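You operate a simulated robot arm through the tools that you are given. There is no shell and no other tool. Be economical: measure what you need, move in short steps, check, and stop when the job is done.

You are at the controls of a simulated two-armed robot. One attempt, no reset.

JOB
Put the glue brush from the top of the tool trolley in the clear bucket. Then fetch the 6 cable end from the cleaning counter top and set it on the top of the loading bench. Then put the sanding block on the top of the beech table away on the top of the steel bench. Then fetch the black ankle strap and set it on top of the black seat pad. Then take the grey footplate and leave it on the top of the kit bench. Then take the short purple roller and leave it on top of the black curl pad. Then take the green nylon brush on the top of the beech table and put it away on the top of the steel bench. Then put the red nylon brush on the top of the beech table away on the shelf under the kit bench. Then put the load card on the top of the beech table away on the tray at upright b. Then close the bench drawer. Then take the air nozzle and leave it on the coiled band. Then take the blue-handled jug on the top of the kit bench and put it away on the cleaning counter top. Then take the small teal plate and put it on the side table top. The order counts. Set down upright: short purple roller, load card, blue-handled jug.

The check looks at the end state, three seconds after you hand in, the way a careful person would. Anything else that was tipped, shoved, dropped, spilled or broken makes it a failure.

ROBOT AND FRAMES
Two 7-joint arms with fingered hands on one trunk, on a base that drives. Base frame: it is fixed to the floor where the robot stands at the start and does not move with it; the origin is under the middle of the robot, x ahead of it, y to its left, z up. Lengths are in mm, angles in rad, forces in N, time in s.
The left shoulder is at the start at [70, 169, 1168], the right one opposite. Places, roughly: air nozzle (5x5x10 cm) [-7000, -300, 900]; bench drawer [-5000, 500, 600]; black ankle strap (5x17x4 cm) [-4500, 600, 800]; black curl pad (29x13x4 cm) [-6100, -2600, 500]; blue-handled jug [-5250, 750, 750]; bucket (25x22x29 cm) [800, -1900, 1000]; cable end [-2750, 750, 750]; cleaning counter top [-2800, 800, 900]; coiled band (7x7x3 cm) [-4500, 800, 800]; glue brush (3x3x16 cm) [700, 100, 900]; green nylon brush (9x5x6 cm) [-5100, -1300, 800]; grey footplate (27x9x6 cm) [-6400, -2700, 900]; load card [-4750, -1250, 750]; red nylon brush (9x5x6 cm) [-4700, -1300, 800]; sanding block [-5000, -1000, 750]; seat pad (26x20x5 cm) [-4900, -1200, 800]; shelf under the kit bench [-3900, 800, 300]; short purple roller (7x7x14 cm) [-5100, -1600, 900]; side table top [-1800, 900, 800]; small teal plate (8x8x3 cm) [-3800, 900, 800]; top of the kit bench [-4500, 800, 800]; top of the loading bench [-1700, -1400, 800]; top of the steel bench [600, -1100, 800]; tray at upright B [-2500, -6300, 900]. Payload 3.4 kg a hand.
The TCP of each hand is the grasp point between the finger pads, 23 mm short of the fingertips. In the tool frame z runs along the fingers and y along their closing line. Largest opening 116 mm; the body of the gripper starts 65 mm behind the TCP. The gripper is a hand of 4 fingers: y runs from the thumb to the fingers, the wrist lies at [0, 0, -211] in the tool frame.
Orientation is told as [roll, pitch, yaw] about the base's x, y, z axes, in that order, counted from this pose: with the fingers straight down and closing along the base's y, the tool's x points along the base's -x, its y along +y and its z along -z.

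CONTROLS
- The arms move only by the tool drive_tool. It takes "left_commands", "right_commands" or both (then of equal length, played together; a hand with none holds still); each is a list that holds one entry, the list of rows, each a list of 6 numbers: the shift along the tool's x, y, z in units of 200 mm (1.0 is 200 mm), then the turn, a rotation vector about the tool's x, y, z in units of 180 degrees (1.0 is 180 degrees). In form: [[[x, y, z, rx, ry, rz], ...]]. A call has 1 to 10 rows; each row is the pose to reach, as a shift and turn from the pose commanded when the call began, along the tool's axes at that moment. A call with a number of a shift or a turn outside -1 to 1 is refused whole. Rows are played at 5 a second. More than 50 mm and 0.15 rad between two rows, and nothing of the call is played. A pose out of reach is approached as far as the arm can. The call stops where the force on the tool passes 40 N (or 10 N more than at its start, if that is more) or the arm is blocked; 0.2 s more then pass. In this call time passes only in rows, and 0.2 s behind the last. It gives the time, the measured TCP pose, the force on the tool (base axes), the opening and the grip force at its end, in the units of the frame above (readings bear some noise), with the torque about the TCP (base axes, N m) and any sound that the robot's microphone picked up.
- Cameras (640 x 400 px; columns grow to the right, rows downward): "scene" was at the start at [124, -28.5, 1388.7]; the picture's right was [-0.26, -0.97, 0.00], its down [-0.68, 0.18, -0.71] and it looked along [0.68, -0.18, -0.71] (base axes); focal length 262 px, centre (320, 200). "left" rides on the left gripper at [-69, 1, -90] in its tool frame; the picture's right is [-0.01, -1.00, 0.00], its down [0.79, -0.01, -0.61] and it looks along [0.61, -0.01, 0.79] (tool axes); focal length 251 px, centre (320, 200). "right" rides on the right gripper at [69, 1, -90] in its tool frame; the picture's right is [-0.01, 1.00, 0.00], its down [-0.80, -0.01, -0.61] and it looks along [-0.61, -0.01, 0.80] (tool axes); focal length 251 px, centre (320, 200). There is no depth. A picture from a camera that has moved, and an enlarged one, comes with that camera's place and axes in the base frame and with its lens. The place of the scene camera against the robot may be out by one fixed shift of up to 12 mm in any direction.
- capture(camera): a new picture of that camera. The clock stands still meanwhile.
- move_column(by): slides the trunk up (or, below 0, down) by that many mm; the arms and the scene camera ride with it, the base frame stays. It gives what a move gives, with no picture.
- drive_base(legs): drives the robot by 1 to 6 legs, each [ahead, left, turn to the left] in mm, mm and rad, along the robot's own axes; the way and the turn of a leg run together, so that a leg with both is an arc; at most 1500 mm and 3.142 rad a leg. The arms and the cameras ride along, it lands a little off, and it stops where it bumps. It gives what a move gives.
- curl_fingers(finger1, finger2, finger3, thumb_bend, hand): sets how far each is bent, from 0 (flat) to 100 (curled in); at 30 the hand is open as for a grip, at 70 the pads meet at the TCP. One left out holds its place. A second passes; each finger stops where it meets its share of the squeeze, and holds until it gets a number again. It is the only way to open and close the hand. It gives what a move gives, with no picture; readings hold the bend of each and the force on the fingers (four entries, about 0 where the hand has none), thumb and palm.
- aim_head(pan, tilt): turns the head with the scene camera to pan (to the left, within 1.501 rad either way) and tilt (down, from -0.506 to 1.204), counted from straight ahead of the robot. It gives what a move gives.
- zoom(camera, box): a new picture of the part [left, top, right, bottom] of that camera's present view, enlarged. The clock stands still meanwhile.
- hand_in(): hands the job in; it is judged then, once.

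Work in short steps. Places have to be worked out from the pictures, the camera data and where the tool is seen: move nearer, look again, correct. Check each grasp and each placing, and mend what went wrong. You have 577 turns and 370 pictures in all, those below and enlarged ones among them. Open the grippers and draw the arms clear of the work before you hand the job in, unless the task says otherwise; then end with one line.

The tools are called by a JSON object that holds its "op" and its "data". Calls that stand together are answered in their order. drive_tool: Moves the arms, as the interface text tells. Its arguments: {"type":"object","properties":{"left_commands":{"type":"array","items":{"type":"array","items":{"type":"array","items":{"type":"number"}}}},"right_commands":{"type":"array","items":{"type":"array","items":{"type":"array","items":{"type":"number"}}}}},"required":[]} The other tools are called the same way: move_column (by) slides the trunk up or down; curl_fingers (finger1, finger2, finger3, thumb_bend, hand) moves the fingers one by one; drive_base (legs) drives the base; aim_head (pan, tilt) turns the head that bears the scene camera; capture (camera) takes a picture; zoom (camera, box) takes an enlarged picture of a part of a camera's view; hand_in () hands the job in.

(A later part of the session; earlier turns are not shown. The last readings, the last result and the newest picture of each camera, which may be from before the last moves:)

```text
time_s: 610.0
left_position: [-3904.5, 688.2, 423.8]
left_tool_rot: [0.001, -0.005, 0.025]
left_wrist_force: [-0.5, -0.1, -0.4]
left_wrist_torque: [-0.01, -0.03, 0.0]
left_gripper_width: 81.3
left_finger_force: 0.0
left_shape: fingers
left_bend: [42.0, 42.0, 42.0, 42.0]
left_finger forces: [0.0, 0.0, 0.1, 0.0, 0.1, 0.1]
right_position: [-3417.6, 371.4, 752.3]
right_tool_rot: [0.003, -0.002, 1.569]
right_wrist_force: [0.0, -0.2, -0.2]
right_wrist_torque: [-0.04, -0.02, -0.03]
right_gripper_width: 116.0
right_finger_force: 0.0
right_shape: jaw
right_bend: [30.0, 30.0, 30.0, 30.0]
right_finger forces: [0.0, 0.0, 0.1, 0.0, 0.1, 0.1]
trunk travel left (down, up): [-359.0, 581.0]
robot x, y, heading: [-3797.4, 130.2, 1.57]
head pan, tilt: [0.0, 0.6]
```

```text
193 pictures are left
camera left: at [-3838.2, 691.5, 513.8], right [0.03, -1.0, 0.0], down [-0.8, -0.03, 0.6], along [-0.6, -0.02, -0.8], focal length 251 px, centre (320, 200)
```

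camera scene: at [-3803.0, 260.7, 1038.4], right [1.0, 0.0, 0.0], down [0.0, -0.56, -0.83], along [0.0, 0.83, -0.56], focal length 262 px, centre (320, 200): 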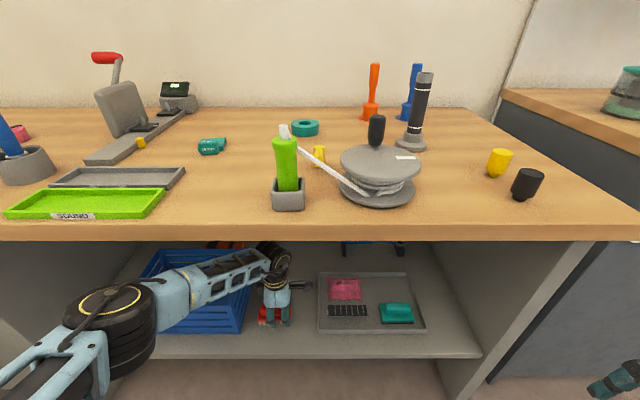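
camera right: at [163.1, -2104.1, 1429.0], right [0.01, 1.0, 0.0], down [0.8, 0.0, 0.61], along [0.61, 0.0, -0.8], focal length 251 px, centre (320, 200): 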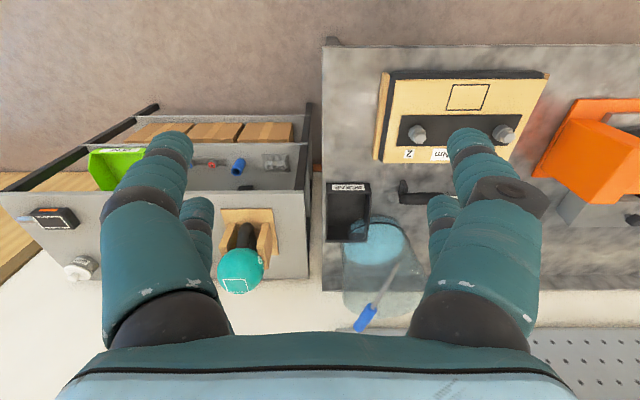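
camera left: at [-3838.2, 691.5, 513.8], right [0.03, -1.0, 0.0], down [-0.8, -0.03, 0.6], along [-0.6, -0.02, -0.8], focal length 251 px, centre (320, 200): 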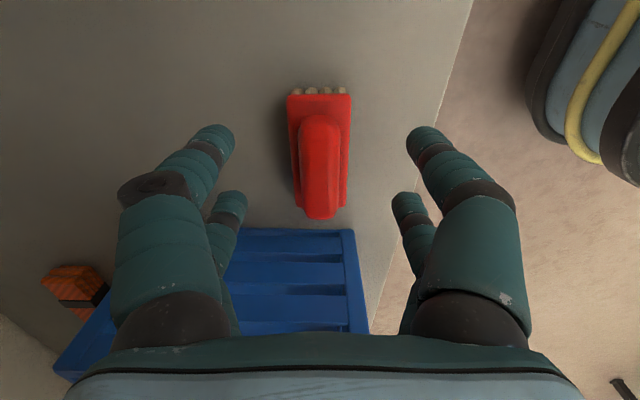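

Red brush is on the shelf. Back straight out, then raise.

{"op": "drive_base", "data": {"legs": [[-430, 0, 0]]}}

{"op": "move_column", "data": {"by": 400}}

{"op": "move_column", "data": {"by": 180}}

{"op": "drive_base", "data": {"legs": [[0, 0, 3.14], [0, -920, 0], [200, 0, 0]]}}

{"op": "aim_head", "data": {"pan": 0.0, "tilt": 0.7}}

{"op": "capture", "data": {"camera": "scene"}}

```text
time_s: 612.6
left_position: [-3906.5, 259.7, 424.0]
left_tool_rot: [0.002, -0.005, 0.029]
left_wrist_force: [-1.1, 0.6, 0.0]
left_wrist_torque: [-0.02, 0.0, 0.01]
left_gripper_width: 81.4
left_finger_force: 0.0
left_shape: fingers
left_bend: [42.0, 42.0, 42.0, 42.0]
left_finger forces: [0.1, 0.0, 0.1, 0.0, 0.0, 0.0]
right_position: [-3419.1, -54.6, 751.9]
right_tool_rot: [0.003, -0.002, 1.574]
right_wrist_force: [-0.7, -0.3, -0.5]
right_wrist_torque: [0.01, 0.0, -0.04]
right_gripper_width: 115.9
right_finger_force: 0.0
right_shape: jaw
right_bend: [30.0, 30.0, 30.0, 30.0]
right_finger forces: [0.1, 0.0, 0.0, 0.1, 0.0, 0.0]
trunk travel left (down, up): [-359.0, 581.0]
robot x, y, heading: [-3795.7, -299.4, 1.577]
head pan, tilt: [0.0, 0.6]
```

```text
time_s: 616.4
left_position: [-3906.4, 260.4, 823.1]
left_tool_rot: [0.002, -0.004, 0.028]
left_wrist_force: [-0.4, -0.9, 0.5]
left_wrist_torque: [0.0, 0.0, 0.01]
left_gripper_width: 81.5
left_finger_force: 0.0
left_shape: fingers
left_bend: [42.0, 42.0, 42.0, 42.0]
left_finger forces: [0.0, 0.0, 0.0, 0.0, 0.0, 0.1]
right_position: [-3418.3, -55.3, 1153.2]
right_tool_rot: [0.0, -0.004, 1.575]
right_wrist_force: [0.0, 0.2, 0.1]
right_wrist_torque: [-0.02, 0.01, -0.01]
right_gripper_width: 115.9
right_finger_force: 0.2
right_shape: jaw
right_bend: [30.0, 30.0, 30.0, 30.0]
right_finger forces: [0.1, 0.0, 0.0, 0.0, 0.0, 0.1]
trunk travel left (down, up): [-759.0, 181.0]
robot x, y, heading: [-3794.9, -296.1, 1.577]
head pan, tilt: [0.0, 0.6]
```

```text
time_s: 618.4
left_position: [-3907.4, 260.7, 1003.7]
left_tool_rot: [0.001, -0.006, 0.027]
left_wrist_force: [0.0, 0.9, 0.0]
left_wrist_torque: [0.0, -0.02, -0.01]
left_gripper_width: 81.5
left_finger_force: 0.0
left_shape: fingers
left_bend: [42.0, 42.0, 42.0, 42.0]
left_finger forces: [0.0, 0.1, 0.0, 0.0, 0.0, 0.0]
right_position: [-3417.7, -53.7, 1332.6]
right_tool_rot: [0.002, -0.003, 1.574]
right_wrist_force: [-0.2, -0.3, 0.1]
right_wrist_torque: [-0.04, 0.02, 0.0]
right_gripper_width: 116.0
right_finger_force: 0.0
right_shape: jaw
right_bend: [30.0, 30.0, 30.0, 30.0]
right_finger forces: [0.0, 0.0, 0.1, 0.0, 0.0, 0.0]
trunk travel left (down, up): [-939.0, 1.0]
robot x, y, heading: [-3795.9, -296.7, 1.58]
head pan, tilt: [0.0, 0.6]
```

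```text
time_s: 631.8
left_position: [-4584.6, -1069.2, 1006.1]
left_tool_rot: [0.005, -0.005, -3.104]
left_wrist_force: [0.2, 0.3, 0.3]
left_wrist_torque: [-0.03, 0.01, 0.0]
left_gripper_width: 81.2
left_finger_force: 0.0
left_shape: fingers
left_bend: [42.0, 42.0, 42.0, 42.0]
left_finger forces: [0.0, 0.0, 0.0, 0.0, 0.0, 0.0]
right_position: [-5078.0, -758.4, 1333.4]
right_tool_rot: [0.001, -0.008, -1.557]
right_wrist_force: [-0.5, -0.6, 0.0]
right_wrist_torque: [-0.03, -0.01, -0.03]
right_gripper_width: 116.1
right_finger_force: 0.0
right_shape: jaw
right_bend: [30.0, 30.0, 30.0, 30.0]
right_finger forces: [0.1, 0.0, 0.0, 0.0, 0.0, 0.0]
trunk travel left (down, up): [-939.0, 1.0]
robot x, y, heading: [-4698.5, -518.7, -1.556]
head pan, tilt: [0.0, 0.6]
```

```text
time_s: 632.4
left_position: [-4585.7, -1072.5, 1004.0]
left_tool_rot: [0.003, -0.005, -3.103]
left_wrist_force: [0.9, 0.7, 0.6]
left_wrist_torque: [0.0, 0.01, 0.02]
left_gripper_width: 81.6
left_finger_force: 0.1
left_shape: fingers
left_bend: [42.0, 42.0, 42.0, 42.0]
left_finger forces: [0.0, 0.1, 0.0, 0.0, 0.0, 0.1]
right_position: [-5078.5, -762.8, 1333.1]
right_tool_rot: [0.003, -0.004, -1.559]
right_wrist_force: [-0.5, 0.6, 0.4]
right_wrist_torque: [-0.03, -0.01, 0.0]
right_gripper_width: 116.1
right_finger_force: 0.1
right_shape: jaw
right_bend: [30.0, 30.0, 30.0, 30.0]
right_finger forces: [0.0, 0.1, 0.0, 0.0, 0.0, 0.1]
trunk travel left (down, up): [-939.0, 1.0]
robot x, y, heading: [-4703.0, -517.2, -1.553]
head pan, tilt: [0.0, 0.7]
```

```text
192 pictures are left
camera scene: at [-4703.8, -656.6, 1660.0], right [-1.0, -0.02, 0.0], down [-0.01, 0.64, -0.77], along [0.01, -0.77, -0.64], focal length 262 px, centre (320, 200)
```

scene: 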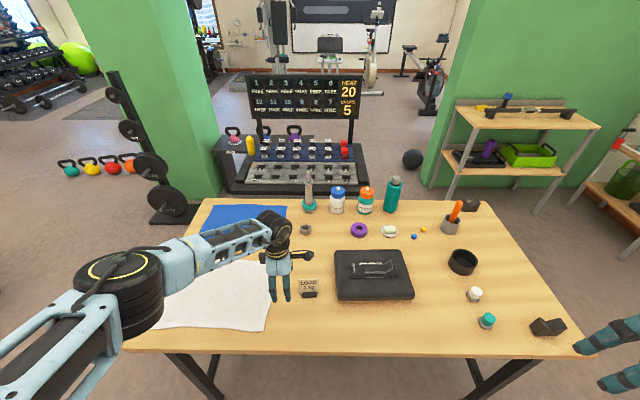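

Zoom on the load card.

{"op": "zoom", "data": {"camera": "scene", "box": [260, 250, 360, 320]}}

{"op": "capture", "data": {"camera": "left"}}

```text
5.71 times, centred on (310, 285) of scene
camera zoom: at [-4703.8, -656.6, 1660.0], right [-1.0, -0.02, 0.0], down [-0.01, 0.64, -0.77], along [0.01, -0.77, -0.64], focal length 1497 px, centre (377, -286)
```

zoom: 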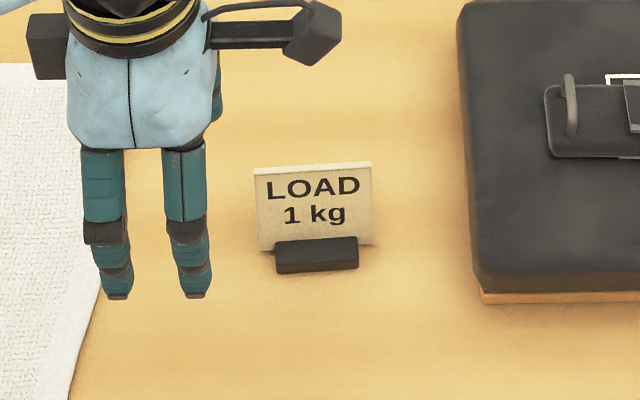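

```text
190 pictures are left
camera left: at [-4654.6, -1073.8, 1094.6], right [-0.05, 1.0, 0.0], down [0.8, 0.04, 0.6], along [0.6, 0.03, -0.8], focal length 251 px, centre (320, 200)
```

left: 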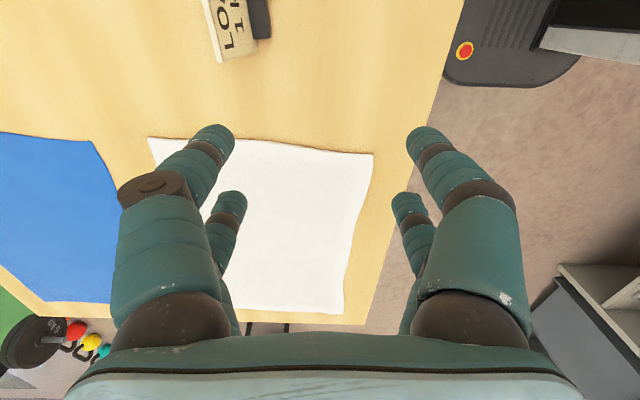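

Card: ≈(-4662, -1150), 69 mm wide, top z≈910, facing me. I'll pinch it from above. Moving over it.

{"op": "drive_base", "data": {"legs": [[78, 0, -0.018]]}}

{"op": "drive_tool", "data": {"left_commands": [[[-0.17, 0, 0, 0, 0, 0], [-0.33, 0, 0, 0, 0, 0]]]}}

{"op": "capture", "data": {"camera": "left"}}

```text
time_s: 633.5
left_position: [-4593.8, -1147.3, 1007.1]
left_tool_rot: [0.008, -0.005, -3.122]
left_wrist_force: [0.3, 0.0, 0.0]
left_wrist_torque: [-0.03, -0.03, -0.01]
left_gripper_width: 81.5
left_finger_force: 0.3
left_shape: fingers
left_bend: [42.0, 42.0, 42.0, 42.0]
left_finger forces: [0.1, 0.0, 0.0, 0.0, 0.0, 0.0]
right_position: [-5081.8, -826.2, 1334.2]
right_tool_rot: [0.002, -0.01, -1.577]
right_wrist_force: [-1.3, 0.0, -0.2]
right_wrist_torque: [-0.05, -0.02, 0.0]
right_gripper_width: 115.6
right_finger_force: 0.0
right_shape: jaw
right_bend: [30.0, 30.0, 30.0, 30.0]
right_finger forces: [0.0, 0.0, 0.0, 0.1, 0.0, 0.0]
trunk travel left (down, up): [-939.0, 1.0]
robot x, y, heading: [-4701.9, -594.1, -1.579]
head pan, tilt: [0.0, 0.7]
```

```text
time_s: 634.1
left_position: [-4662.7, -1151.3, 1004.6]
left_tool_rot: [0.006, -0.005, -3.123]
left_wrist_force: [0.5, 0.7, -0.2]
left_wrist_torque: [0.03, -0.01, 0.01]
left_gripper_width: 81.4
left_finger_force: 0.1
left_shape: fingers
left_bend: [42.0, 42.0, 42.0, 42.0]
left_finger forces: [0.0, 0.1, 0.0, 0.0, 0.1, 0.1]
right_position: [-5084.6, -830.6, 1333.0]
right_tool_rot: [0.006, -0.007, -1.574]
right_wrist_force: [-1.0, 0.9, 0.2]
right_wrist_torque: [-0.05, -0.03, -0.01]
right_gripper_width: 115.7
right_finger_force: 0.2
right_shape: jaw
right_bend: [30.0, 30.0, 30.0, 30.0]
right_finger forces: [0.0, 0.0, 0.0, 0.1, 0.0, 0.0]
trunk travel left (down, up): [-939.0, 1.0]
robot x, y, heading: [-4700.5, -592.0, -1.574]
head pan, tilt: [0.0, 0.7]
```

```text
189 pictures are left
camera left: at [-4732.1, -1151.5, 1094.3], right [-0.03, 1.0, 0.0], down [0.8, 0.03, 0.6], along [0.6, 0.01, -0.8], focal length 251 px, centre (320, 200)
```

left: 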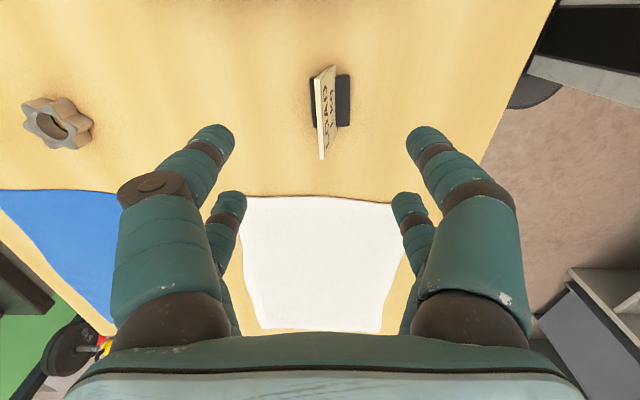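

Card centre (-4667, -1152), turned ~8°. Rotate the hand by 7°, then lower 110 mm.

{"op": "drive_tool", "data": {"left_commands": [[[-0.02, 0.005, 0, 0, 0, -0.041]]]}}

{"op": "move_column", "data": {"by": -85}}

{"op": "capture", "data": {"camera": "left"}}

```text
time_s: 634.5
left_position: [-4664.7, -1156.3, 1001.9]
left_tool_rot: [0.0, -0.005, -2.993]
left_wrist_force: [-0.1, 1.3, -0.3]
left_wrist_torque: [-0.01, 0.0, 0.0]
left_gripper_width: 81.6
left_finger_force: 0.1
left_shape: fingers
left_bend: [42.0, 42.0, 42.0, 42.0]
left_finger forces: [0.0, 0.0, 0.0, 0.0, 0.0, 0.0]
right_position: [-5081.2, -834.7, 1332.1]
right_tool_rot: [0.002, -0.001, -1.577]
right_wrist_force: [-0.2, 0.1, -0.1]
right_wrist_torque: [0.02, -0.03, -0.02]
right_gripper_width: 116.0
right_finger_force: 0.0
right_shape: jaw
right_bend: [30.0, 30.0, 30.0, 30.0]
right_finger forces: [0.0, 0.0, 0.1, 0.1, 0.0, 0.0]
trunk travel left (down, up): [-939.0, 1.0]
robot x, y, heading: [-4698.8, -596.2, -1.569]
head pan, tilt: [0.0, 0.7]
```

```text
time_s: 635.7
left_position: [-4664.7, -1155.9, 917.1]
left_tool_rot: [-0.001, -0.005, -2.993]
left_wrist_force: [0.5, -0.2, -0.6]
left_wrist_torque: [-0.01, -0.03, -0.02]
left_gripper_width: 81.4
left_finger_force: 0.1
left_shape: fingers
left_bend: [42.0, 42.0, 42.0, 42.0]
left_finger forces: [0.1, 0.1, 0.0, 0.0, 0.0, 0.0]
right_position: [-5081.9, -834.2, 1247.1]
right_tool_rot: [0.001, -0.005, -1.576]
right_wrist_force: [-0.1, -0.2, 1.5]
right_wrist_torque: [-0.01, 0.01, 0.01]
right_gripper_width: 115.7
right_finger_force: 0.1
right_shape: jaw
right_bend: [30.0, 30.0, 30.0, 30.0]
right_finger forces: [0.0, 0.1, 0.2, 0.0, 0.0, 0.1]
trunk travel left (down, up): [-854.0, 86.0]
robot x, y, heading: [-4699.5, -596.0, -1.575]
head pan, tilt: [0.0, 0.7]
```

```text
188 pictures are left
camera left: at [-4732.9, -1165.0, 1007.6], right [-0.16, 0.99, 0.0], down [0.79, 0.13, 0.6], along [0.6, 0.09, -0.8], focal length 251 px, centre (320, 200)
```

left: 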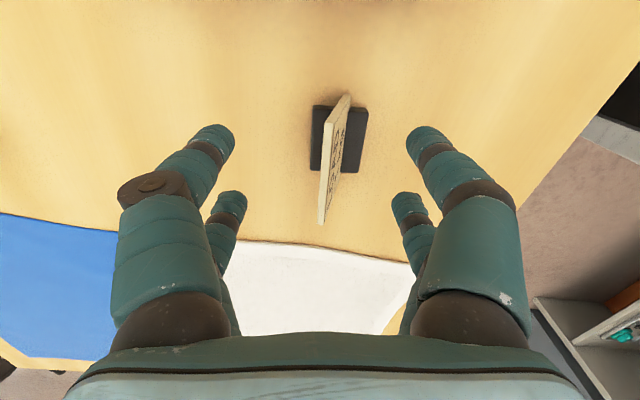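

The card is in fact aligned with x; I rotate back 8.5° and recentre at (-4674, -1152).

{"op": "drive_tool", "data": {"left_commands": [[[-0.04, -0.02, 0, 0, 0, 0.047]]]}}

{"op": "capture", "data": {"camera": "left"}}

```text
time_s: 636.1
left_position: [-4674.2, -1152.5, 917.9]
left_tool_rot: [0.002, -0.003, -3.142]
left_wrist_force: [0.1, -0.5, 0.8]
left_wrist_torque: [-0.03, -0.01, -0.04]
left_gripper_width: 81.7
left_finger_force: 0.1
left_shape: fingers
left_bend: [42.0, 42.0, 42.0, 42.0]
left_finger forces: [0.1, 0.1, 0.1, 0.1, 0.1, 0.0]
right_position: [-5081.6, -834.8, 1247.0]
right_tool_rot: [0.004, -0.004, -1.577]
right_wrist_force: [0.5, 0.0, -0.5]
right_wrist_torque: [0.0, 0.05, 0.04]
right_gripper_width: 116.0
right_finger_force: 0.0
right_shape: jaw
right_bend: [30.0, 30.0, 30.0, 30.0]
right_finger forces: [0.0, 0.0, 0.0, 0.0, 0.0, 0.0]
trunk travel left (down, up): [-854.0, 86.0]
robot x, y, heading: [-4700.6, -595.4, -1.576]
head pan, tilt: [0.0, 0.7]
```

```text
187 pictures are left
camera left: at [-4742.8, -1152.0, 1007.7], right [-0.01, 1.0, 0.0], down [0.8, 0.01, 0.6], along [0.6, 0.0, -0.8], focal length 251 px, centre (320, 200)
```

left: 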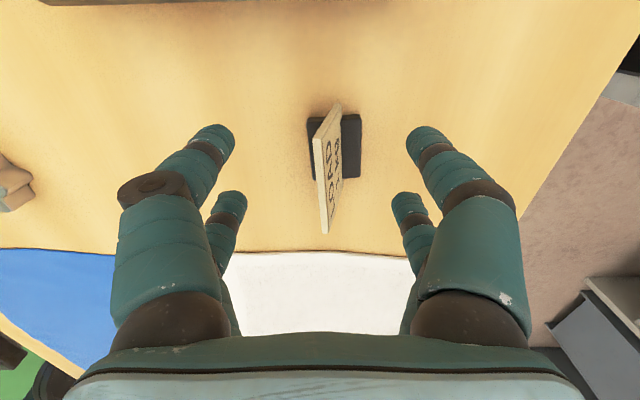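

Aligned enough. Lower 28 mm and pinch.

{"op": "drive_tool", "data": {"left_commands": [[[0, 0, 0.07, 0, 0, 0], [0, 0, 0.14, 0, 0, 0]]]}}

{"op": "curl_fingers", "data": {"hand": "left", "finger1": 72, "finger2": 72, "finger3": 72, "thumb_bend": 72}}

{"op": "capture", "data": {"camera": "left"}}

```text
time_s: 636.7
left_position: [-4671.9, -1148.8, 890.5]
left_tool_rot: [0.003, -0.005, -3.141]
left_wrist_force: [-0.4, 0.4, 0.8]
left_wrist_torque: [0.01, -0.02, -0.01]
left_gripper_width: 81.6
left_finger_force: 0.1
left_shape: fingers
left_bend: [42.0, 42.0, 42.0, 42.0]
left_finger forces: [0.0, 0.1, 0.0, 0.1, 0.1, 0.0]
left hand out of reach, approached as far as the arm can: row 2
right_position: [-5081.7, -836.0, 1247.5]
right_tool_rot: [0.003, -0.002, -1.575]
right_wrist_force: [0.2, -0.3, -0.3]
right_wrist_torque: [0.05, -0.01, 0.02]
right_gripper_width: 116.0
right_finger_force: 0.1
right_shape: jaw
right_bend: [30.0, 30.0, 30.0, 30.0]
right_finger forces: [0.0, 0.1, 0.1, 0.0, 0.0, 0.0]
trunk travel left (down, up): [-854.0, 86.0]
robot x, y, heading: [-4699.7, -599.4, -1.574]
head pan, tilt: [0.0, 0.7]
```

```text
time_s: 637.7
left_position: [-4671.3, -1147.3, 890.6]
left_tool_rot: [0.001, -0.005, -3.14]
left_wrist_force: [0.3, 0.7, -0.2]
left_wrist_torque: [0.0, -0.02, -0.01]
left_gripper_width: 0.0
left_finger_force: 4.8
left_shape: fingers
left_bend: [71.0, 71.0, 71.0, 71.0]
left_finger forces: [4.2, 2.7, 2.6, 0.0, 0.0, 0.0]
right_position: [-5082.6, -834.5, 1247.8]
right_tool_rot: [0.002, -0.003, -1.576]
right_wrist_force: [-0.4, 0.6, 0.7]
right_wrist_torque: [-0.02, -0.03, 0.0]
right_gripper_width: 115.7
right_finger_force: 0.0
right_shape: jaw
right_bend: [30.0, 30.0, 30.0, 30.0]
right_finger forces: [0.0, 0.0, 0.0, 0.0, 0.0, 0.1]
trunk travel left (down, up): [-854.0, 86.0]
robot x, y, heading: [-4703.9, -594.1, -1.577]
head pan, tilt: [0.0, 0.7]
```

```text
186 pictures are left
camera left: at [-4740.4, -1147.2, 980.1], right [-0.01, 1.0, 0.0], down [0.8, 0.01, 0.6], along [0.6, 0.0, -0.8], focal length 251 px, centre (320, 200)
```

left: 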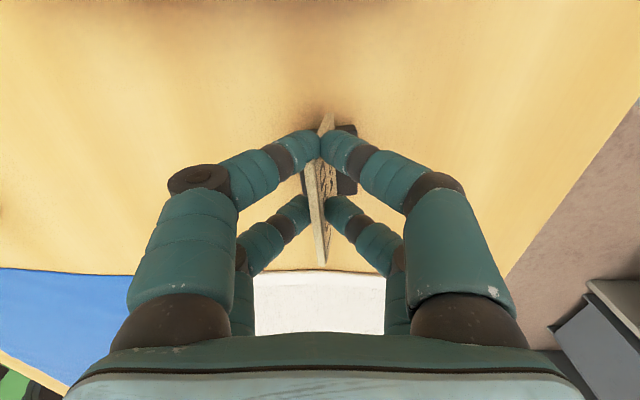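

Width reads 0; zoom to see whether the card is pinched.

{"op": "zoom", "data": {"camera": "left", "box": [240, 90, 400, 280]}}

{"op": "zoom", "data": {"camera": "scene", "box": [260, 260, 380, 340]}}

```text
2.11 times, centred on (320, 185) of left
camera zoom: at [-4740.4, -1147.2, 980.1], right [-0.01, 1.0, 0.0], down [0.8, 0.01, 0.6], along [0.6, 0.0, -0.8], focal length 529 px, centre (320, 232)
```

zoom: 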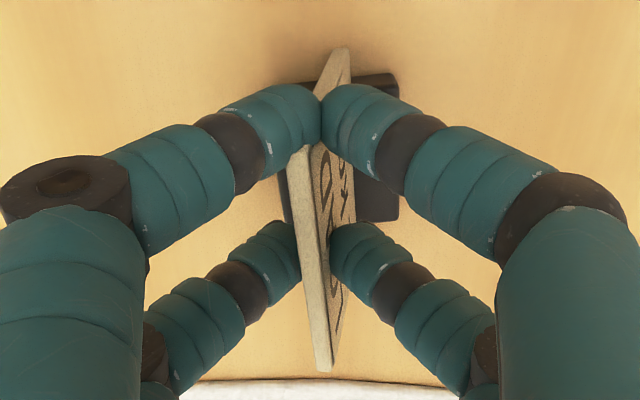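

```text
5.00 times, centred on (320, 300) of scene
camera zoom: at [-4706.1, -737.2, 1574.8], right [-1.0, 0.0, 0.0], down [0.0, 0.64, -0.76], along [0.0, -0.76, -0.64], focal length 1310 px, centre (320, -300)
```

zoom: 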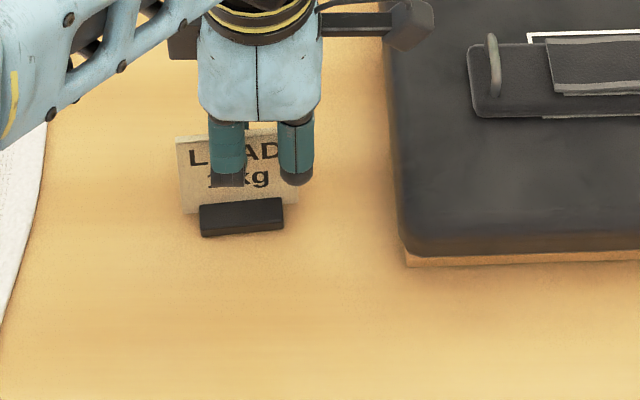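

The card is between the pads. Test-lift 30 mm.

{"op": "move_column", "data": {"by": 30}}

{"op": "zoom", "data": {"camera": "scene", "box": [260, 250, 380, 330]}}

```text
time_s: 638.5
left_position: [-4670.3, -1147.4, 920.6]
left_tool_rot: [0.002, -0.005, -3.142]
left_wrist_force: [0.6, -0.3, -1.9]
left_wrist_torque: [0.03, 0.02, -0.02]
left_gripper_width: 0.0
left_finger_force: 5.2
left_shape: fingers
left_bend: [71.0, 71.0, 71.0, 71.0]
left_finger forces: [4.2, 2.5, 2.5, 0.0, 0.0, 0.1]
right_position: [-5082.3, -835.9, 1277.2]
right_tool_rot: [0.002, -0.005, -1.576]
right_wrist_force: [-0.3, -0.3, -0.5]
right_wrist_torque: [-0.01, -0.01, -0.02]
right_gripper_width: 116.0
right_finger_force: 0.1
right_shape: jaw
right_bend: [30.0, 30.0, 30.0, 30.0]
right_finger forces: [0.0, 0.0, 0.0, 0.0, 0.1, 0.0]
trunk travel left (down, up): [-884.0, 56.0]
robot x, y, heading: [-4699.2, -594.2, -1.576]
head pan, tilt: [0.0, 0.7]
```

```text
5.00 times, centred on (320, 290) of scene
camera zoom: at [-4706.0, -737.2, 1604.8], right [-1.0, 0.0, 0.0], down [0.0, 0.64, -0.76], along [0.0, -0.76, -0.64], focal length 1310 px, centre (320, -250)
```

zoom: 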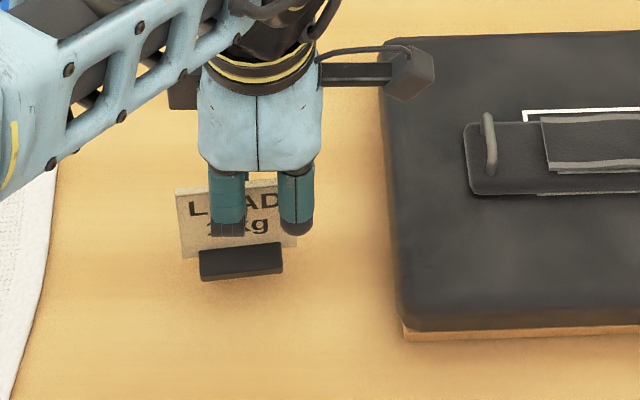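

It lifts. I squeeze a bit harder and raise.

{"op": "curl_fingers", "data": {"hand": "left", "finger1": 80, "finger2": 80, "finger3": 80, "thumb_bend": 80}}

{"op": "move_column", "data": {"by": 55}}

{"op": "zoom", "data": {"camera": "left", "box": [240, 90, 400, 280]}}

```text
time_s: 639.5
left_position: [-4670.9, -1148.1, 920.7]
left_tool_rot: [0.001, -0.004, -3.143]
left_wrist_force: [-0.2, -0.1, 0.1]
left_wrist_torque: [0.0, -0.02, 0.0]
left_gripper_width: 0.1
left_finger_force: 8.4
left_shape: fingers
left_bend: [74.0, 73.0, 72.0, 74.0]
left_finger forces: [0.1, 7.9, 7.5, 0.1, 0.0, 0.0]
right_position: [-5082.5, -835.3, 1276.9]
right_tool_rot: [0.003, -0.003, -1.576]
right_wrist_force: [0.2, -0.4, 0.0]
right_wrist_torque: [0.0, -0.01, 0.0]
right_gripper_width: 115.8
right_finger_force: 0.0
right_shape: jaw
right_bend: [30.0, 30.0, 30.0, 30.0]
right_finger forces: [0.0, 0.1, 0.0, 0.0, 0.0, 0.0]
trunk travel left (down, up): [-884.0, 56.0]
robot x, y, heading: [-4699.1, -591.9, -1.574]
head pan, tilt: [0.0, 0.7]
```

```text
time_s: 640.4
left_position: [-4671.8, -1148.0, 974.6]
left_tool_rot: [0.002, -0.005, -3.141]
left_wrist_force: [-2.0, 0.4, 1.0]
left_wrist_torque: [-0.01, 0.03, 0.01]
left_gripper_width: 0.1
left_finger_force: 8.0
left_shape: fingers
left_bend: [74.0, 73.0, 72.0, 74.0]
left_finger forces: [0.1, 8.1, 7.6, 0.0, 0.0, 0.1]
right_position: [-5081.9, -835.4, 1333.0]
right_tool_rot: [0.002, -0.003, -1.576]
right_wrist_force: [0.7, 0.5, 0.1]
right_wrist_torque: [0.03, -0.01, -0.01]
right_gripper_width: 116.0
right_finger_force: 0.1
right_shape: jaw
right_bend: [30.0, 30.0, 30.0, 30.0]
right_finger forces: [0.0, 0.0, 0.1, 0.0, 0.0, 0.1]
trunk travel left (down, up): [-939.0, 1.0]
robot x, y, heading: [-4698.2, -594.0, -1.574]
head pan, tilt: [0.0, 0.7]
```

```text
2.11 times, centred on (320, 185) of left
camera zoom: at [-4740.4, -1147.5, 1064.9], right [-0.01, 1.0, 0.0], down [0.8, 0.01, 0.6], along [0.6, 0.0, -0.8], focal length 529 px, centre (320, 232)
```

zoom: 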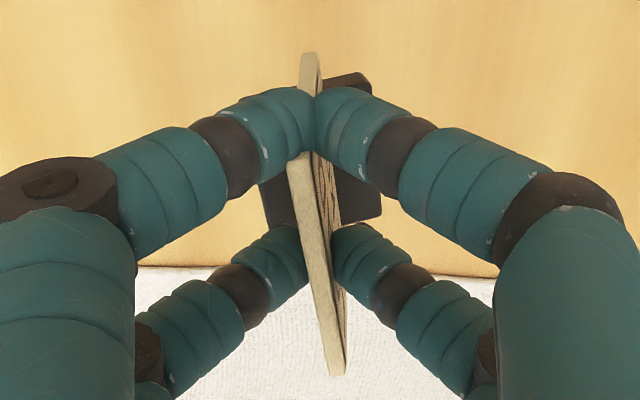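

Held by the rear pair. Raise, then go the known safe way: east along y≈-300, then south past the steel bench to the rack area.

{"op": "drive_tool", "data": {"left_commands": [[[0, 0, -0.2, 0, 0, 0], [0, -0.2, -0.4, 0, 0, 0]]]}}

{"op": "drive_base", "data": {"legs": [[-290, 0, 0], [0, 0, 1.574], [1500, 0, 0], [1500, 0, 0]]}}

{"op": "zoom", "data": {"camera": "left", "box": [240, 90, 400, 280]}}

```text
refused: row 2 steps farther than a row can; nothing moved
```

```text
time_s: 660.3
left_position: [-1147.8, -227.1, 974.7]
left_tool_rot: [0.002, -0.005, -1.55]
left_wrist_force: [0.6, 0.4, 0.2]
left_wrist_torque: [-0.03, 0.0, -0.02]
left_gripper_width: 0.1
left_finger_force: 7.8
left_shape: fingers
left_bend: [74.0, 73.0, 72.0, 74.0]
left_finger forces: [0.0, 7.6, 7.3, 0.1, 0.1, 0.0]
right_position: [-1453.0, -644.0, 1333.0]
right_tool_rot: [0.002, -0.004, 0.014]
right_wrist_force: [-0.5, 0.1, 0.5]
right_wrist_torque: [0.03, -0.02, -0.02]
right_gripper_width: 115.8
right_finger_force: 0.0
right_shape: jaw
right_bend: [30.0, 30.0, 30.0, 30.0]
right_finger forces: [0.0, 0.0, 0.0, 0.0, 0.0, 0.0]
trunk travel left (down, up): [-939.0, 1.0]
robot x, y, heading: [-1701.3, -264.1, 0.023]
head pan, tilt: [0.0, 0.7]
```

```text
2.11 times, centred on (320, 185) of left
camera zoom: at [-1147.5, -293.7, 1065.3], right [-1.0, -0.03, 0.0], down [-0.02, 0.8, 0.6], along [-0.02, 0.6, -0.8], focal length 529 px, centre (320, 232)
```

zoom: 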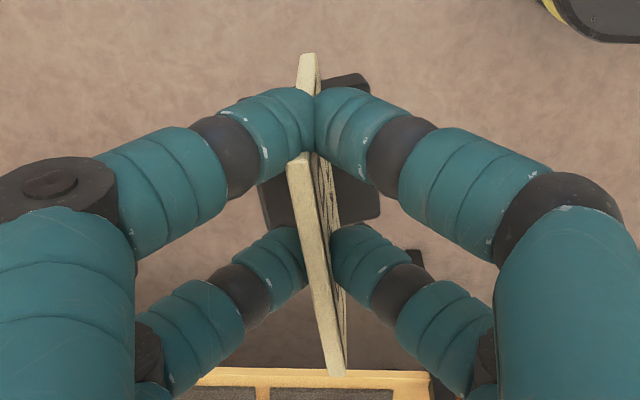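

Still held. Raise, continue east, turn to face south.

{"op": "drive_tool", "data": {"left_commands": [[[0, 0, -0.2, 0, 0, 0], [0, 0, -0.4, 0, 0, 0]]]}}

{"op": "drive_base", "data": {"legs": [[0, 0, -0.023], [1450, 0, 0], [0, 0, -1.57]]}}

{"op": "aim_head", "data": {"pan": -0.25, "tilt": 0.25}}

{"op": "capture", "data": {"camera": "scene"}}

```text
time_s: 660.9
left_position: [-1149.3, -225.6, 1055.8]
left_tool_rot: [0.001, -0.004, -1.551]
left_wrist_force: [-0.1, -0.3, 0.0]
left_wrist_torque: [-0.03, 0.02, -0.01]
left_gripper_width: 0.0
left_finger_force: 7.1
left_shape: fingers
left_bend: [74.0, 73.0, 72.0, 75.0]
left_finger forces: [0.0, 7.6, 7.2, 0.0, 0.0, 0.1]
right_position: [-1453.8, -642.9, 1332.7]
right_tool_rot: [0.001, -0.004, 0.013]
right_wrist_force: [0.8, -0.3, 0.0]
right_wrist_torque: [0.0, 0.0, 0.0]
right_gripper_width: 115.9
right_finger_force: 0.1
right_shape: jaw
right_bend: [30.0, 30.0, 30.0, 30.0]
right_finger forces: [0.0, 0.0, 0.0, 0.0, 0.0, 0.1]
trunk travel left (down, up): [-939.0, 1.0]
robot x, y, heading: [-1701.1, -265.8, 0.018]
head pan, tilt: [0.0, 0.7]
```

```text
time_s: 672.2
left_position: [-221.1, -837.5, 1053.5]
left_tool_rot: [0.003, -0.006, -3.14]
left_wrist_force: [0.1, 0.5, -1.0]
left_wrist_torque: [0.0, 0.01, 0.0]
left_gripper_width: 0.0
left_finger_force: 6.9
left_shape: fingers
left_bend: [74.0, 73.0, 72.0, 75.0]
left_finger forces: [0.0, 7.2, 6.8, 0.0, 0.1, 0.0]
right_position: [-634.9, -525.2, 1333.3]
right_tool_rot: [0.002, -0.002, -1.576]
right_wrist_force: [0.2, 0.4, 0.5]
right_wrist_torque: [0.02, -0.01, 0.01]
right_gripper_width: 115.9
right_finger_force: 0.1
right_shape: jaw
right_bend: [30.0, 30.0, 30.0, 30.0]
right_finger forces: [0.0, 0.0, 0.0, 0.1, 0.0, 0.0]
trunk travel left (down, up): [-939.0, 1.0]
robot x, y, heading: [-254.6, -283.5, -1.573]
head pan, tilt: [0.0, 0.7]
```

```text
time_s: 673.1
left_position: [-222.5, -836.5, 1054.1]
left_tool_rot: [0.001, -0.005, -3.139]
left_wrist_force: [0.0, 0.1, -0.6]
left_wrist_torque: [0.0, 0.02, 0.01]
left_gripper_width: 0.0
left_finger_force: 6.8
left_shape: fingers
left_bend: [74.0, 73.0, 72.0, 75.0]
left_finger forces: [0.0, 7.1, 6.7, 0.0, 0.1, 0.0]
right_position: [-633.9, -524.1, 1332.6]
right_tool_rot: [0.001, -0.004, -1.577]
right_wrist_force: [0.0, 0.8, -0.4]
right_wrist_torque: [0.02, -0.01, 0.02]
right_gripper_width: 116.0
right_finger_force: 0.0
right_shape: jaw
right_bend: [30.0, 30.0, 30.0, 30.0]
right_finger forces: [0.0, 0.1, 0.1, 0.0, 0.1, 0.0]
trunk travel left (down, up): [-939.0, 1.0]
robot x, y, heading: [-253.4, -282.7, -1.575]
head pan, tilt: [-0.25, 0.25]
```

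```text
180 pictures are left
camera scene: at [-281.4, -432.1, 1700.6], right [-0.97, 0.25, 0.0], down [0.06, 0.24, -0.97], along [-0.24, -0.94, -0.25], focal length 262 px, centre (320, 200)
```

scene: 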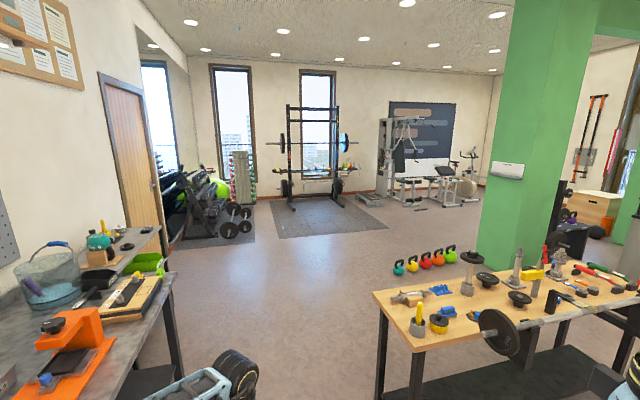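

Clear way south. Drive 2×1500 and look again.

{"op": "drive_base", "data": {"legs": [[1500, 0, 0], [1500, 0, 0]]}}

{"op": "aim_head", "data": {"pan": -0.5, "tilt": 0.3}}

{"op": "capture", "data": {"camera": "scene"}}

{"op": "zoom", "data": {"camera": "left", "box": [240, 90, 400, 280]}}

```text
time_s: 687.5
left_position: [-221.1, -3822.1, 1056.2]
left_tool_rot: [0.001, -0.004, 3.137]
left_wrist_force: [0.2, -0.3, -1.0]
left_wrist_torque: [0.0, -0.01, 0.01]
left_gripper_width: 0.1
left_finger_force: 6.7
left_shape: fingers
left_bend: [74.0, 73.0, 72.0, 75.0]
left_finger forces: [0.0, 7.1, 6.8, 0.0, 0.0, 0.0]
right_position: [-630.5, -3508.6, 1332.8]
right_tool_rot: [0.001, -0.001, -1.583]
right_wrist_force: [0.0, -0.3, 0.7]
right_wrist_torque: [-0.03, 0.0, -0.01]
right_gripper_width: 115.6
right_finger_force: 0.1
right_shape: jaw
right_bend: [30.0, 30.0, 30.0, 30.0]
right_finger forces: [0.0, 0.1, 0.0, 0.0, 0.0, 0.0]
trunk travel left (down, up): [-939.0, 1.0]
robot x, y, heading: [-248.8, -3272.9, -1.579]
head pan, tilt: [-0.25, 0.25]
```

```text
time_s: 688.3
left_position: [-219.4, -3824.8, 1054.4]
left_tool_rot: [0.001, -0.005, 3.135]
left_wrist_force: [0.6, 0.1, -0.8]
left_wrist_torque: [0.03, 0.0, -0.04]
left_gripper_width: 0.0
left_finger_force: 7.1
left_shape: fingers
left_bend: [74.0, 73.0, 72.0, 75.0]
left_finger forces: [0.0, 7.2, 6.8, 0.0, 0.0, 0.0]
right_position: [-629.3, -3509.2, 1332.6]
right_tool_rot: [0.002, -0.003, -1.582]
right_wrist_force: [0.1, 0.2, 0.7]
right_wrist_torque: [0.01, -0.02, 0.03]
right_gripper_width: 115.8
right_finger_force: 0.1
right_shape: jaw
right_bend: [30.0, 30.0, 30.0, 30.0]
right_finger forces: [0.0, 0.1, 0.0, 0.1, 0.0, 0.0]
trunk travel left (down, up): [-939.0, 1.0]
robot x, y, heading: [-249.7, -3273.8, -1.581]
head pan, tilt: [-0.499, 0.3]
```

```text
179 pictures are left
camera scene: at [-298.4, -3410.6, 1695.9], right [-0.87, 0.49, 0.0], down [0.14, 0.26, -0.96], along [-0.46, -0.83, -0.3], focal length 262 px, centre (320, 200)
```

scene: 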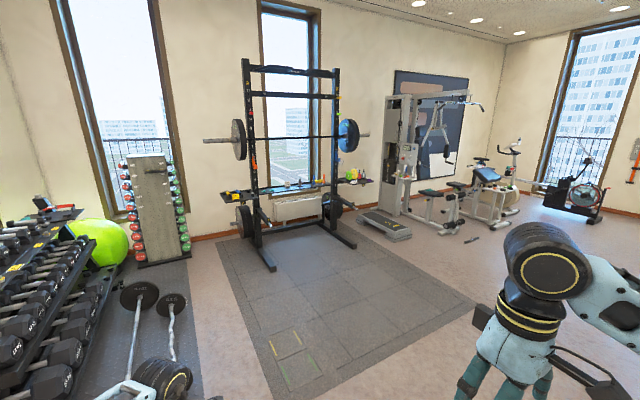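

```text
2.11 times, centred on (320, 185) of left
camera zoom: at [-289.0, -3823.6, 1144.5], right [0.0, 1.0, 0.0], down [0.8, 0.0, 0.6], along [0.6, 0.0, -0.8], focal length 529 px, centre (320, 232)
```

zoom: 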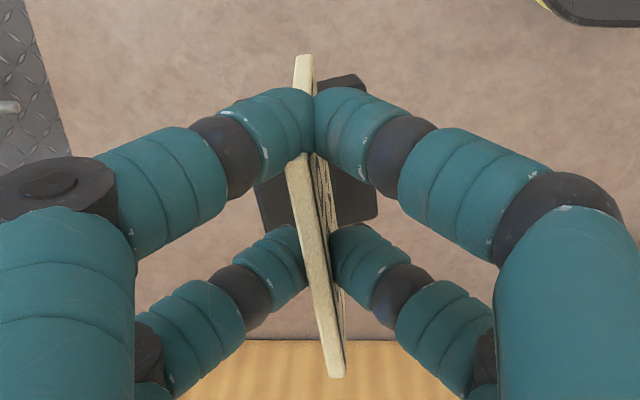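

Zoom on the rack and its trays.

{"op": "zoom", "data": {"camera": "scene", "box": [190, 120, 400, 270]}}

```text
2.67 times, centred on (295, 195) of scene
camera zoom: at [-298.4, -3410.6, 1695.9], right [-0.87, 0.49, 0.0], down [0.14, 0.26, -0.96], along [-0.46, -0.83, -0.3], focal length 698 px, centre (387, 213)
```

zoom: 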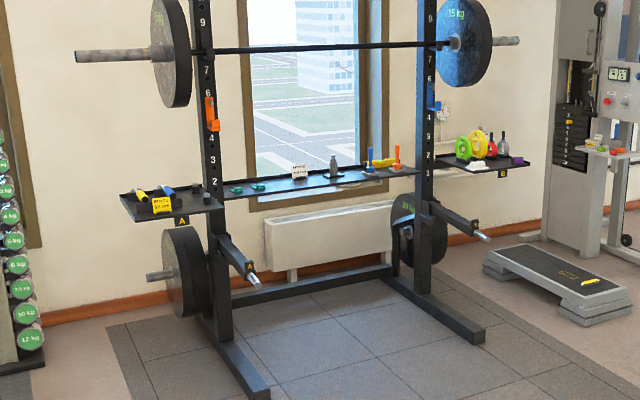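

Tray B (label "B") is on the right of the rack, ≈(-2400, -6150). I drive south 1250 and then strafe right.

{"op": "drive_base", "data": {"legs": [[1250, 0, 0.01], [0, -1450, 0], [0, -800, 0]]}}

{"op": "aim_head", "data": {"pan": 0.0, "tilt": 0.35}}

{"op": "capture", "data": {"camera": "scene"}}

```text
time_s: 694.7
left_position: [-219.5, -5077.1, 1054.4]
left_tool_rot: [0.002, -0.009, 3.141]
left_wrist_force: [0.3, -0.3, 0.1]
left_wrist_torque: [-0.01, 0.03, 0.0]
left_gripper_width: 0.0
left_finger_force: 7.2
left_shape: fingers
left_bend: [74.0, 73.0, 72.0, 75.0]
left_finger forces: [0.0, 7.2, 7.0, 0.0, 0.1, 0.1]
right_position: [-630.6, -4760.7, 1334.4]
right_tool_rot: [-0.005, -0.006, -1.579]
right_wrist_force: [-0.6, 0.5, -0.3]
right_wrist_torque: [0.0, -0.04, -0.01]
right_gripper_width: 116.2
right_finger_force: 0.1
right_shape: jaw
right_bend: [30.0, 30.0, 30.0, 30.0]
right_finger forces: [0.0, 0.0, 0.1, 0.0, 0.0, 0.0]
trunk travel left (down, up): [-939.0, 1.0]
robot x, y, heading: [-255.7, -4523.7, -1.578]
head pan, tilt: [-0.499, 0.3]
stopped in leg 1: the robot was blocked; the commanded pose is now the measured one
```

```text
time_s: 695.6
left_position: [-221.6, -5077.3, 1054.7]
left_tool_rot: [0.002, -0.01, 3.14]
left_wrist_force: [-0.6, -0.2, 0.7]
left_wrist_torque: [0.02, 0.01, 0.03]
left_gripper_width: 0.1
left_finger_force: 6.5
left_shape: fingers
left_bend: [74.0, 73.0, 72.0, 75.0]
left_finger forces: [0.1, 7.2, 7.0, 0.0, 0.1, 0.0]
right_position: [-631.4, -4760.5, 1335.5]
right_tool_rot: [-0.007, -0.004, -1.58]
right_wrist_force: [-0.4, 0.4, -0.3]
right_wrist_torque: [0.02, -0.07, 0.0]
right_gripper_width: 116.0
right_finger_force: 0.0
right_shape: jaw
right_bend: [30.0, 30.0, 30.0, 30.0]
right_finger forces: [0.1, 0.0, 0.0, 0.1, 0.0, 0.1]
trunk travel left (down, up): [-939.0, 1.0]
robot x, y, heading: [-256.6, -4525.9, -1.581]
head pan, tilt: [0.0, 0.351]
```

```text
176 pictures are left
camera scene: at [-270.1, -4673.1, 1691.9], right [-1.0, 0.01, 0.0], down [0.01, 0.34, -0.94], along [0.0, -0.94, -0.34], focal length 262 px, centre (320, 200)
```

scene: 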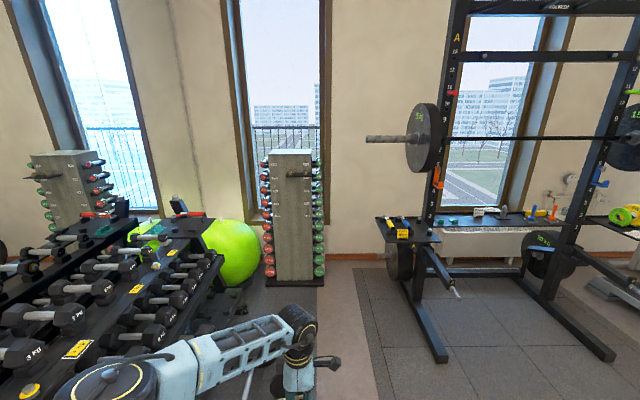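

Blocked by something low. Look down.

{"op": "aim_head", "data": {"pan": 0.2, "tilt": 1.0}}

{"op": "capture", "data": {"camera": "scene"}}

{"op": "capture", "data": {"camera": "left"}}

```text
time_s: 696.7
left_position: [-221.0, -5076.9, 1054.6]
left_tool_rot: [0.003, -0.009, 3.14]
left_wrist_force: [0.4, 0.3, -0.6]
left_wrist_torque: [-0.02, 0.02, 0.01]
left_gripper_width: 0.0
left_finger_force: 6.6
left_shape: fingers
left_bend: [74.0, 73.0, 72.0, 75.0]
left_finger forces: [0.0, 7.2, 6.9, 0.0, 0.1, 0.1]
right_position: [-630.5, -4760.7, 1335.7]
right_tool_rot: [-0.005, -0.003, -1.581]
right_wrist_force: [-0.1, 0.5, -0.2]
right_wrist_torque: [0.04, 0.0, 0.01]
right_gripper_width: 115.9
right_finger_force: 0.1
right_shape: jaw
right_bend: [30.0, 30.0, 30.0, 30.0]
right_finger forces: [0.0, 0.0, 0.0, 0.1, 0.0, 0.0]
trunk travel left (down, up): [-939.0, 1.0]
robot x, y, heading: [-258.9, -4527.9, -1.574]
head pan, tilt: [0.201, 1.0]
```

```text
175 pictures are left
camera scene: at [-255.6, -4648.3, 1637.3], right [-0.98, -0.19, 0.0], down [-0.16, 0.82, -0.54], along [0.11, -0.53, -0.84], focal length 262 px, centre (320, 200)
```

scene: 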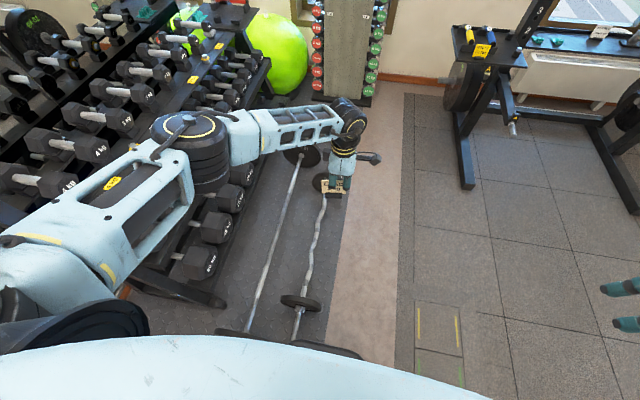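

```text
174 pictures are left
camera left: at [-289.5, -5076.1, 1145.6], right [-0.01, 1.0, 0.0], down [0.8, 0.01, 0.6], along [0.6, 0.0, -0.8], focal length 251 px, centre (320, 200)
```

left: 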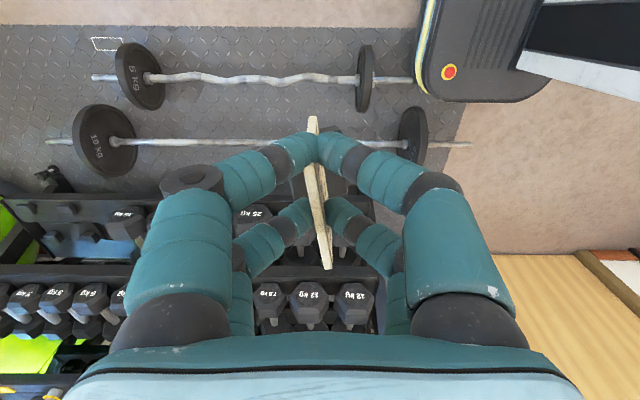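

The base nose just met the curl bar's end on the floor. Back off and strafe right clear of it.

{"op": "drive_base", "data": {"legs": [[-250, 0, 0], [0, -1450, 0], [0, -760, 0]]}}

{"op": "aim_head", "data": {"pan": 0.0, "tilt": 0.35}}

{"op": "capture", "data": {"camera": "scene"}}

```text
time_s: 709.1
left_position: [-2464.6, -4780.8, 1053.9]
left_tool_rot: [0.0, -0.013, 3.126]
left_wrist_force: [0.2, -0.5, -0.6]
left_wrist_torque: [-0.03, 0.0, -0.02]
left_gripper_width: 0.1
left_finger_force: 7.1
left_shape: fingers
left_bend: [74.0, 73.0, 72.0, 75.0]
left_finger forces: [0.0, 7.2, 6.8, 0.0, 0.0, 0.0]
right_position: [-2867.8, -4460.3, 1336.2]
right_tool_rot: [-0.006, -0.003, -1.593]
right_wrist_force: [0.4, 0.3, -0.3]
right_wrist_torque: [0.0, 0.03, 0.0]
right_gripper_width: 116.0
right_finger_force: 0.1
right_shape: jaw
right_bend: [30.0, 30.0, 30.0, 30.0]
right_finger forces: [0.0, 0.1, 0.0, 0.0, 0.0, 0.1]
trunk travel left (down, up): [-939.0, 1.0]
robot x, y, heading: [-2494.6, -4224.3, -1.588]
head pan, tilt: [0.201, 1.0]
```

```text
time_s: 710.1
left_position: [-2464.4, -4779.6, 1053.9]
left_tool_rot: [0.003, -0.012, 3.127]
left_wrist_force: [0.7, -1.0, 0.6]
left_wrist_torque: [-0.02, -0.01, 0.02]
left_gripper_width: 0.0
left_finger_force: 7.3
left_shape: fingers
left_bend: [74.0, 73.0, 72.0, 75.0]
left_finger forces: [0.0, 7.2, 6.9, 0.0, 0.0, 0.0]
right_position: [-2870.8, -4458.8, 1334.9]
right_tool_rot: [-0.006, -0.003, -1.594]
right_wrist_force: [-0.4, -0.5, 0.4]
right_wrist_torque: [0.01, 0.03, 0.0]
right_gripper_width: 115.8
right_finger_force: 0.0
right_shape: jaw
right_bend: [30.0, 30.0, 30.0, 30.0]
right_finger forces: [0.0, 0.0, 0.1, 0.1, 0.0, 0.1]
trunk travel left (down, up): [-939.0, 1.0]
robot x, y, heading: [-2493.4, -4226.2, -1.59]
head pan, tilt: [0.0, 0.351]
```

```text
173 pictures are left
camera scene: at [-2501.1, -4376.4, 1691.1], right [-1.0, 0.02, 0.0], down [0.01, 0.34, -0.94], along [-0.02, -0.94, -0.34], focal length 262 px, centre (320, 200)
```

scene: 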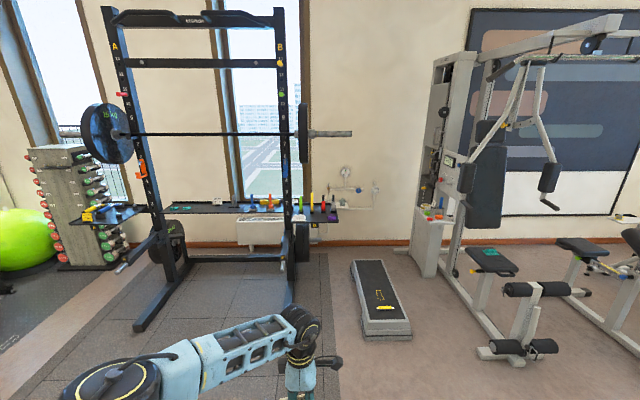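

{"op": "zoom", "data": {"camera": "scene", "box": [270, 170, 390, 260]}}

```text
4.44 times, centred on (330, 215) of scene
camera zoom: at [-2501.1, -4376.4, 1691.1], right [-1.0, 0.02, 0.0], down [0.01, 0.34, -0.94], along [-0.02, -0.94, -0.34], focal length 1164 px, centre (276, 133)
```

zoom: 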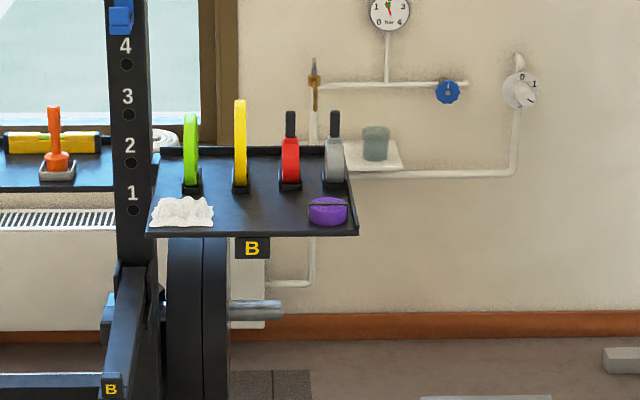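

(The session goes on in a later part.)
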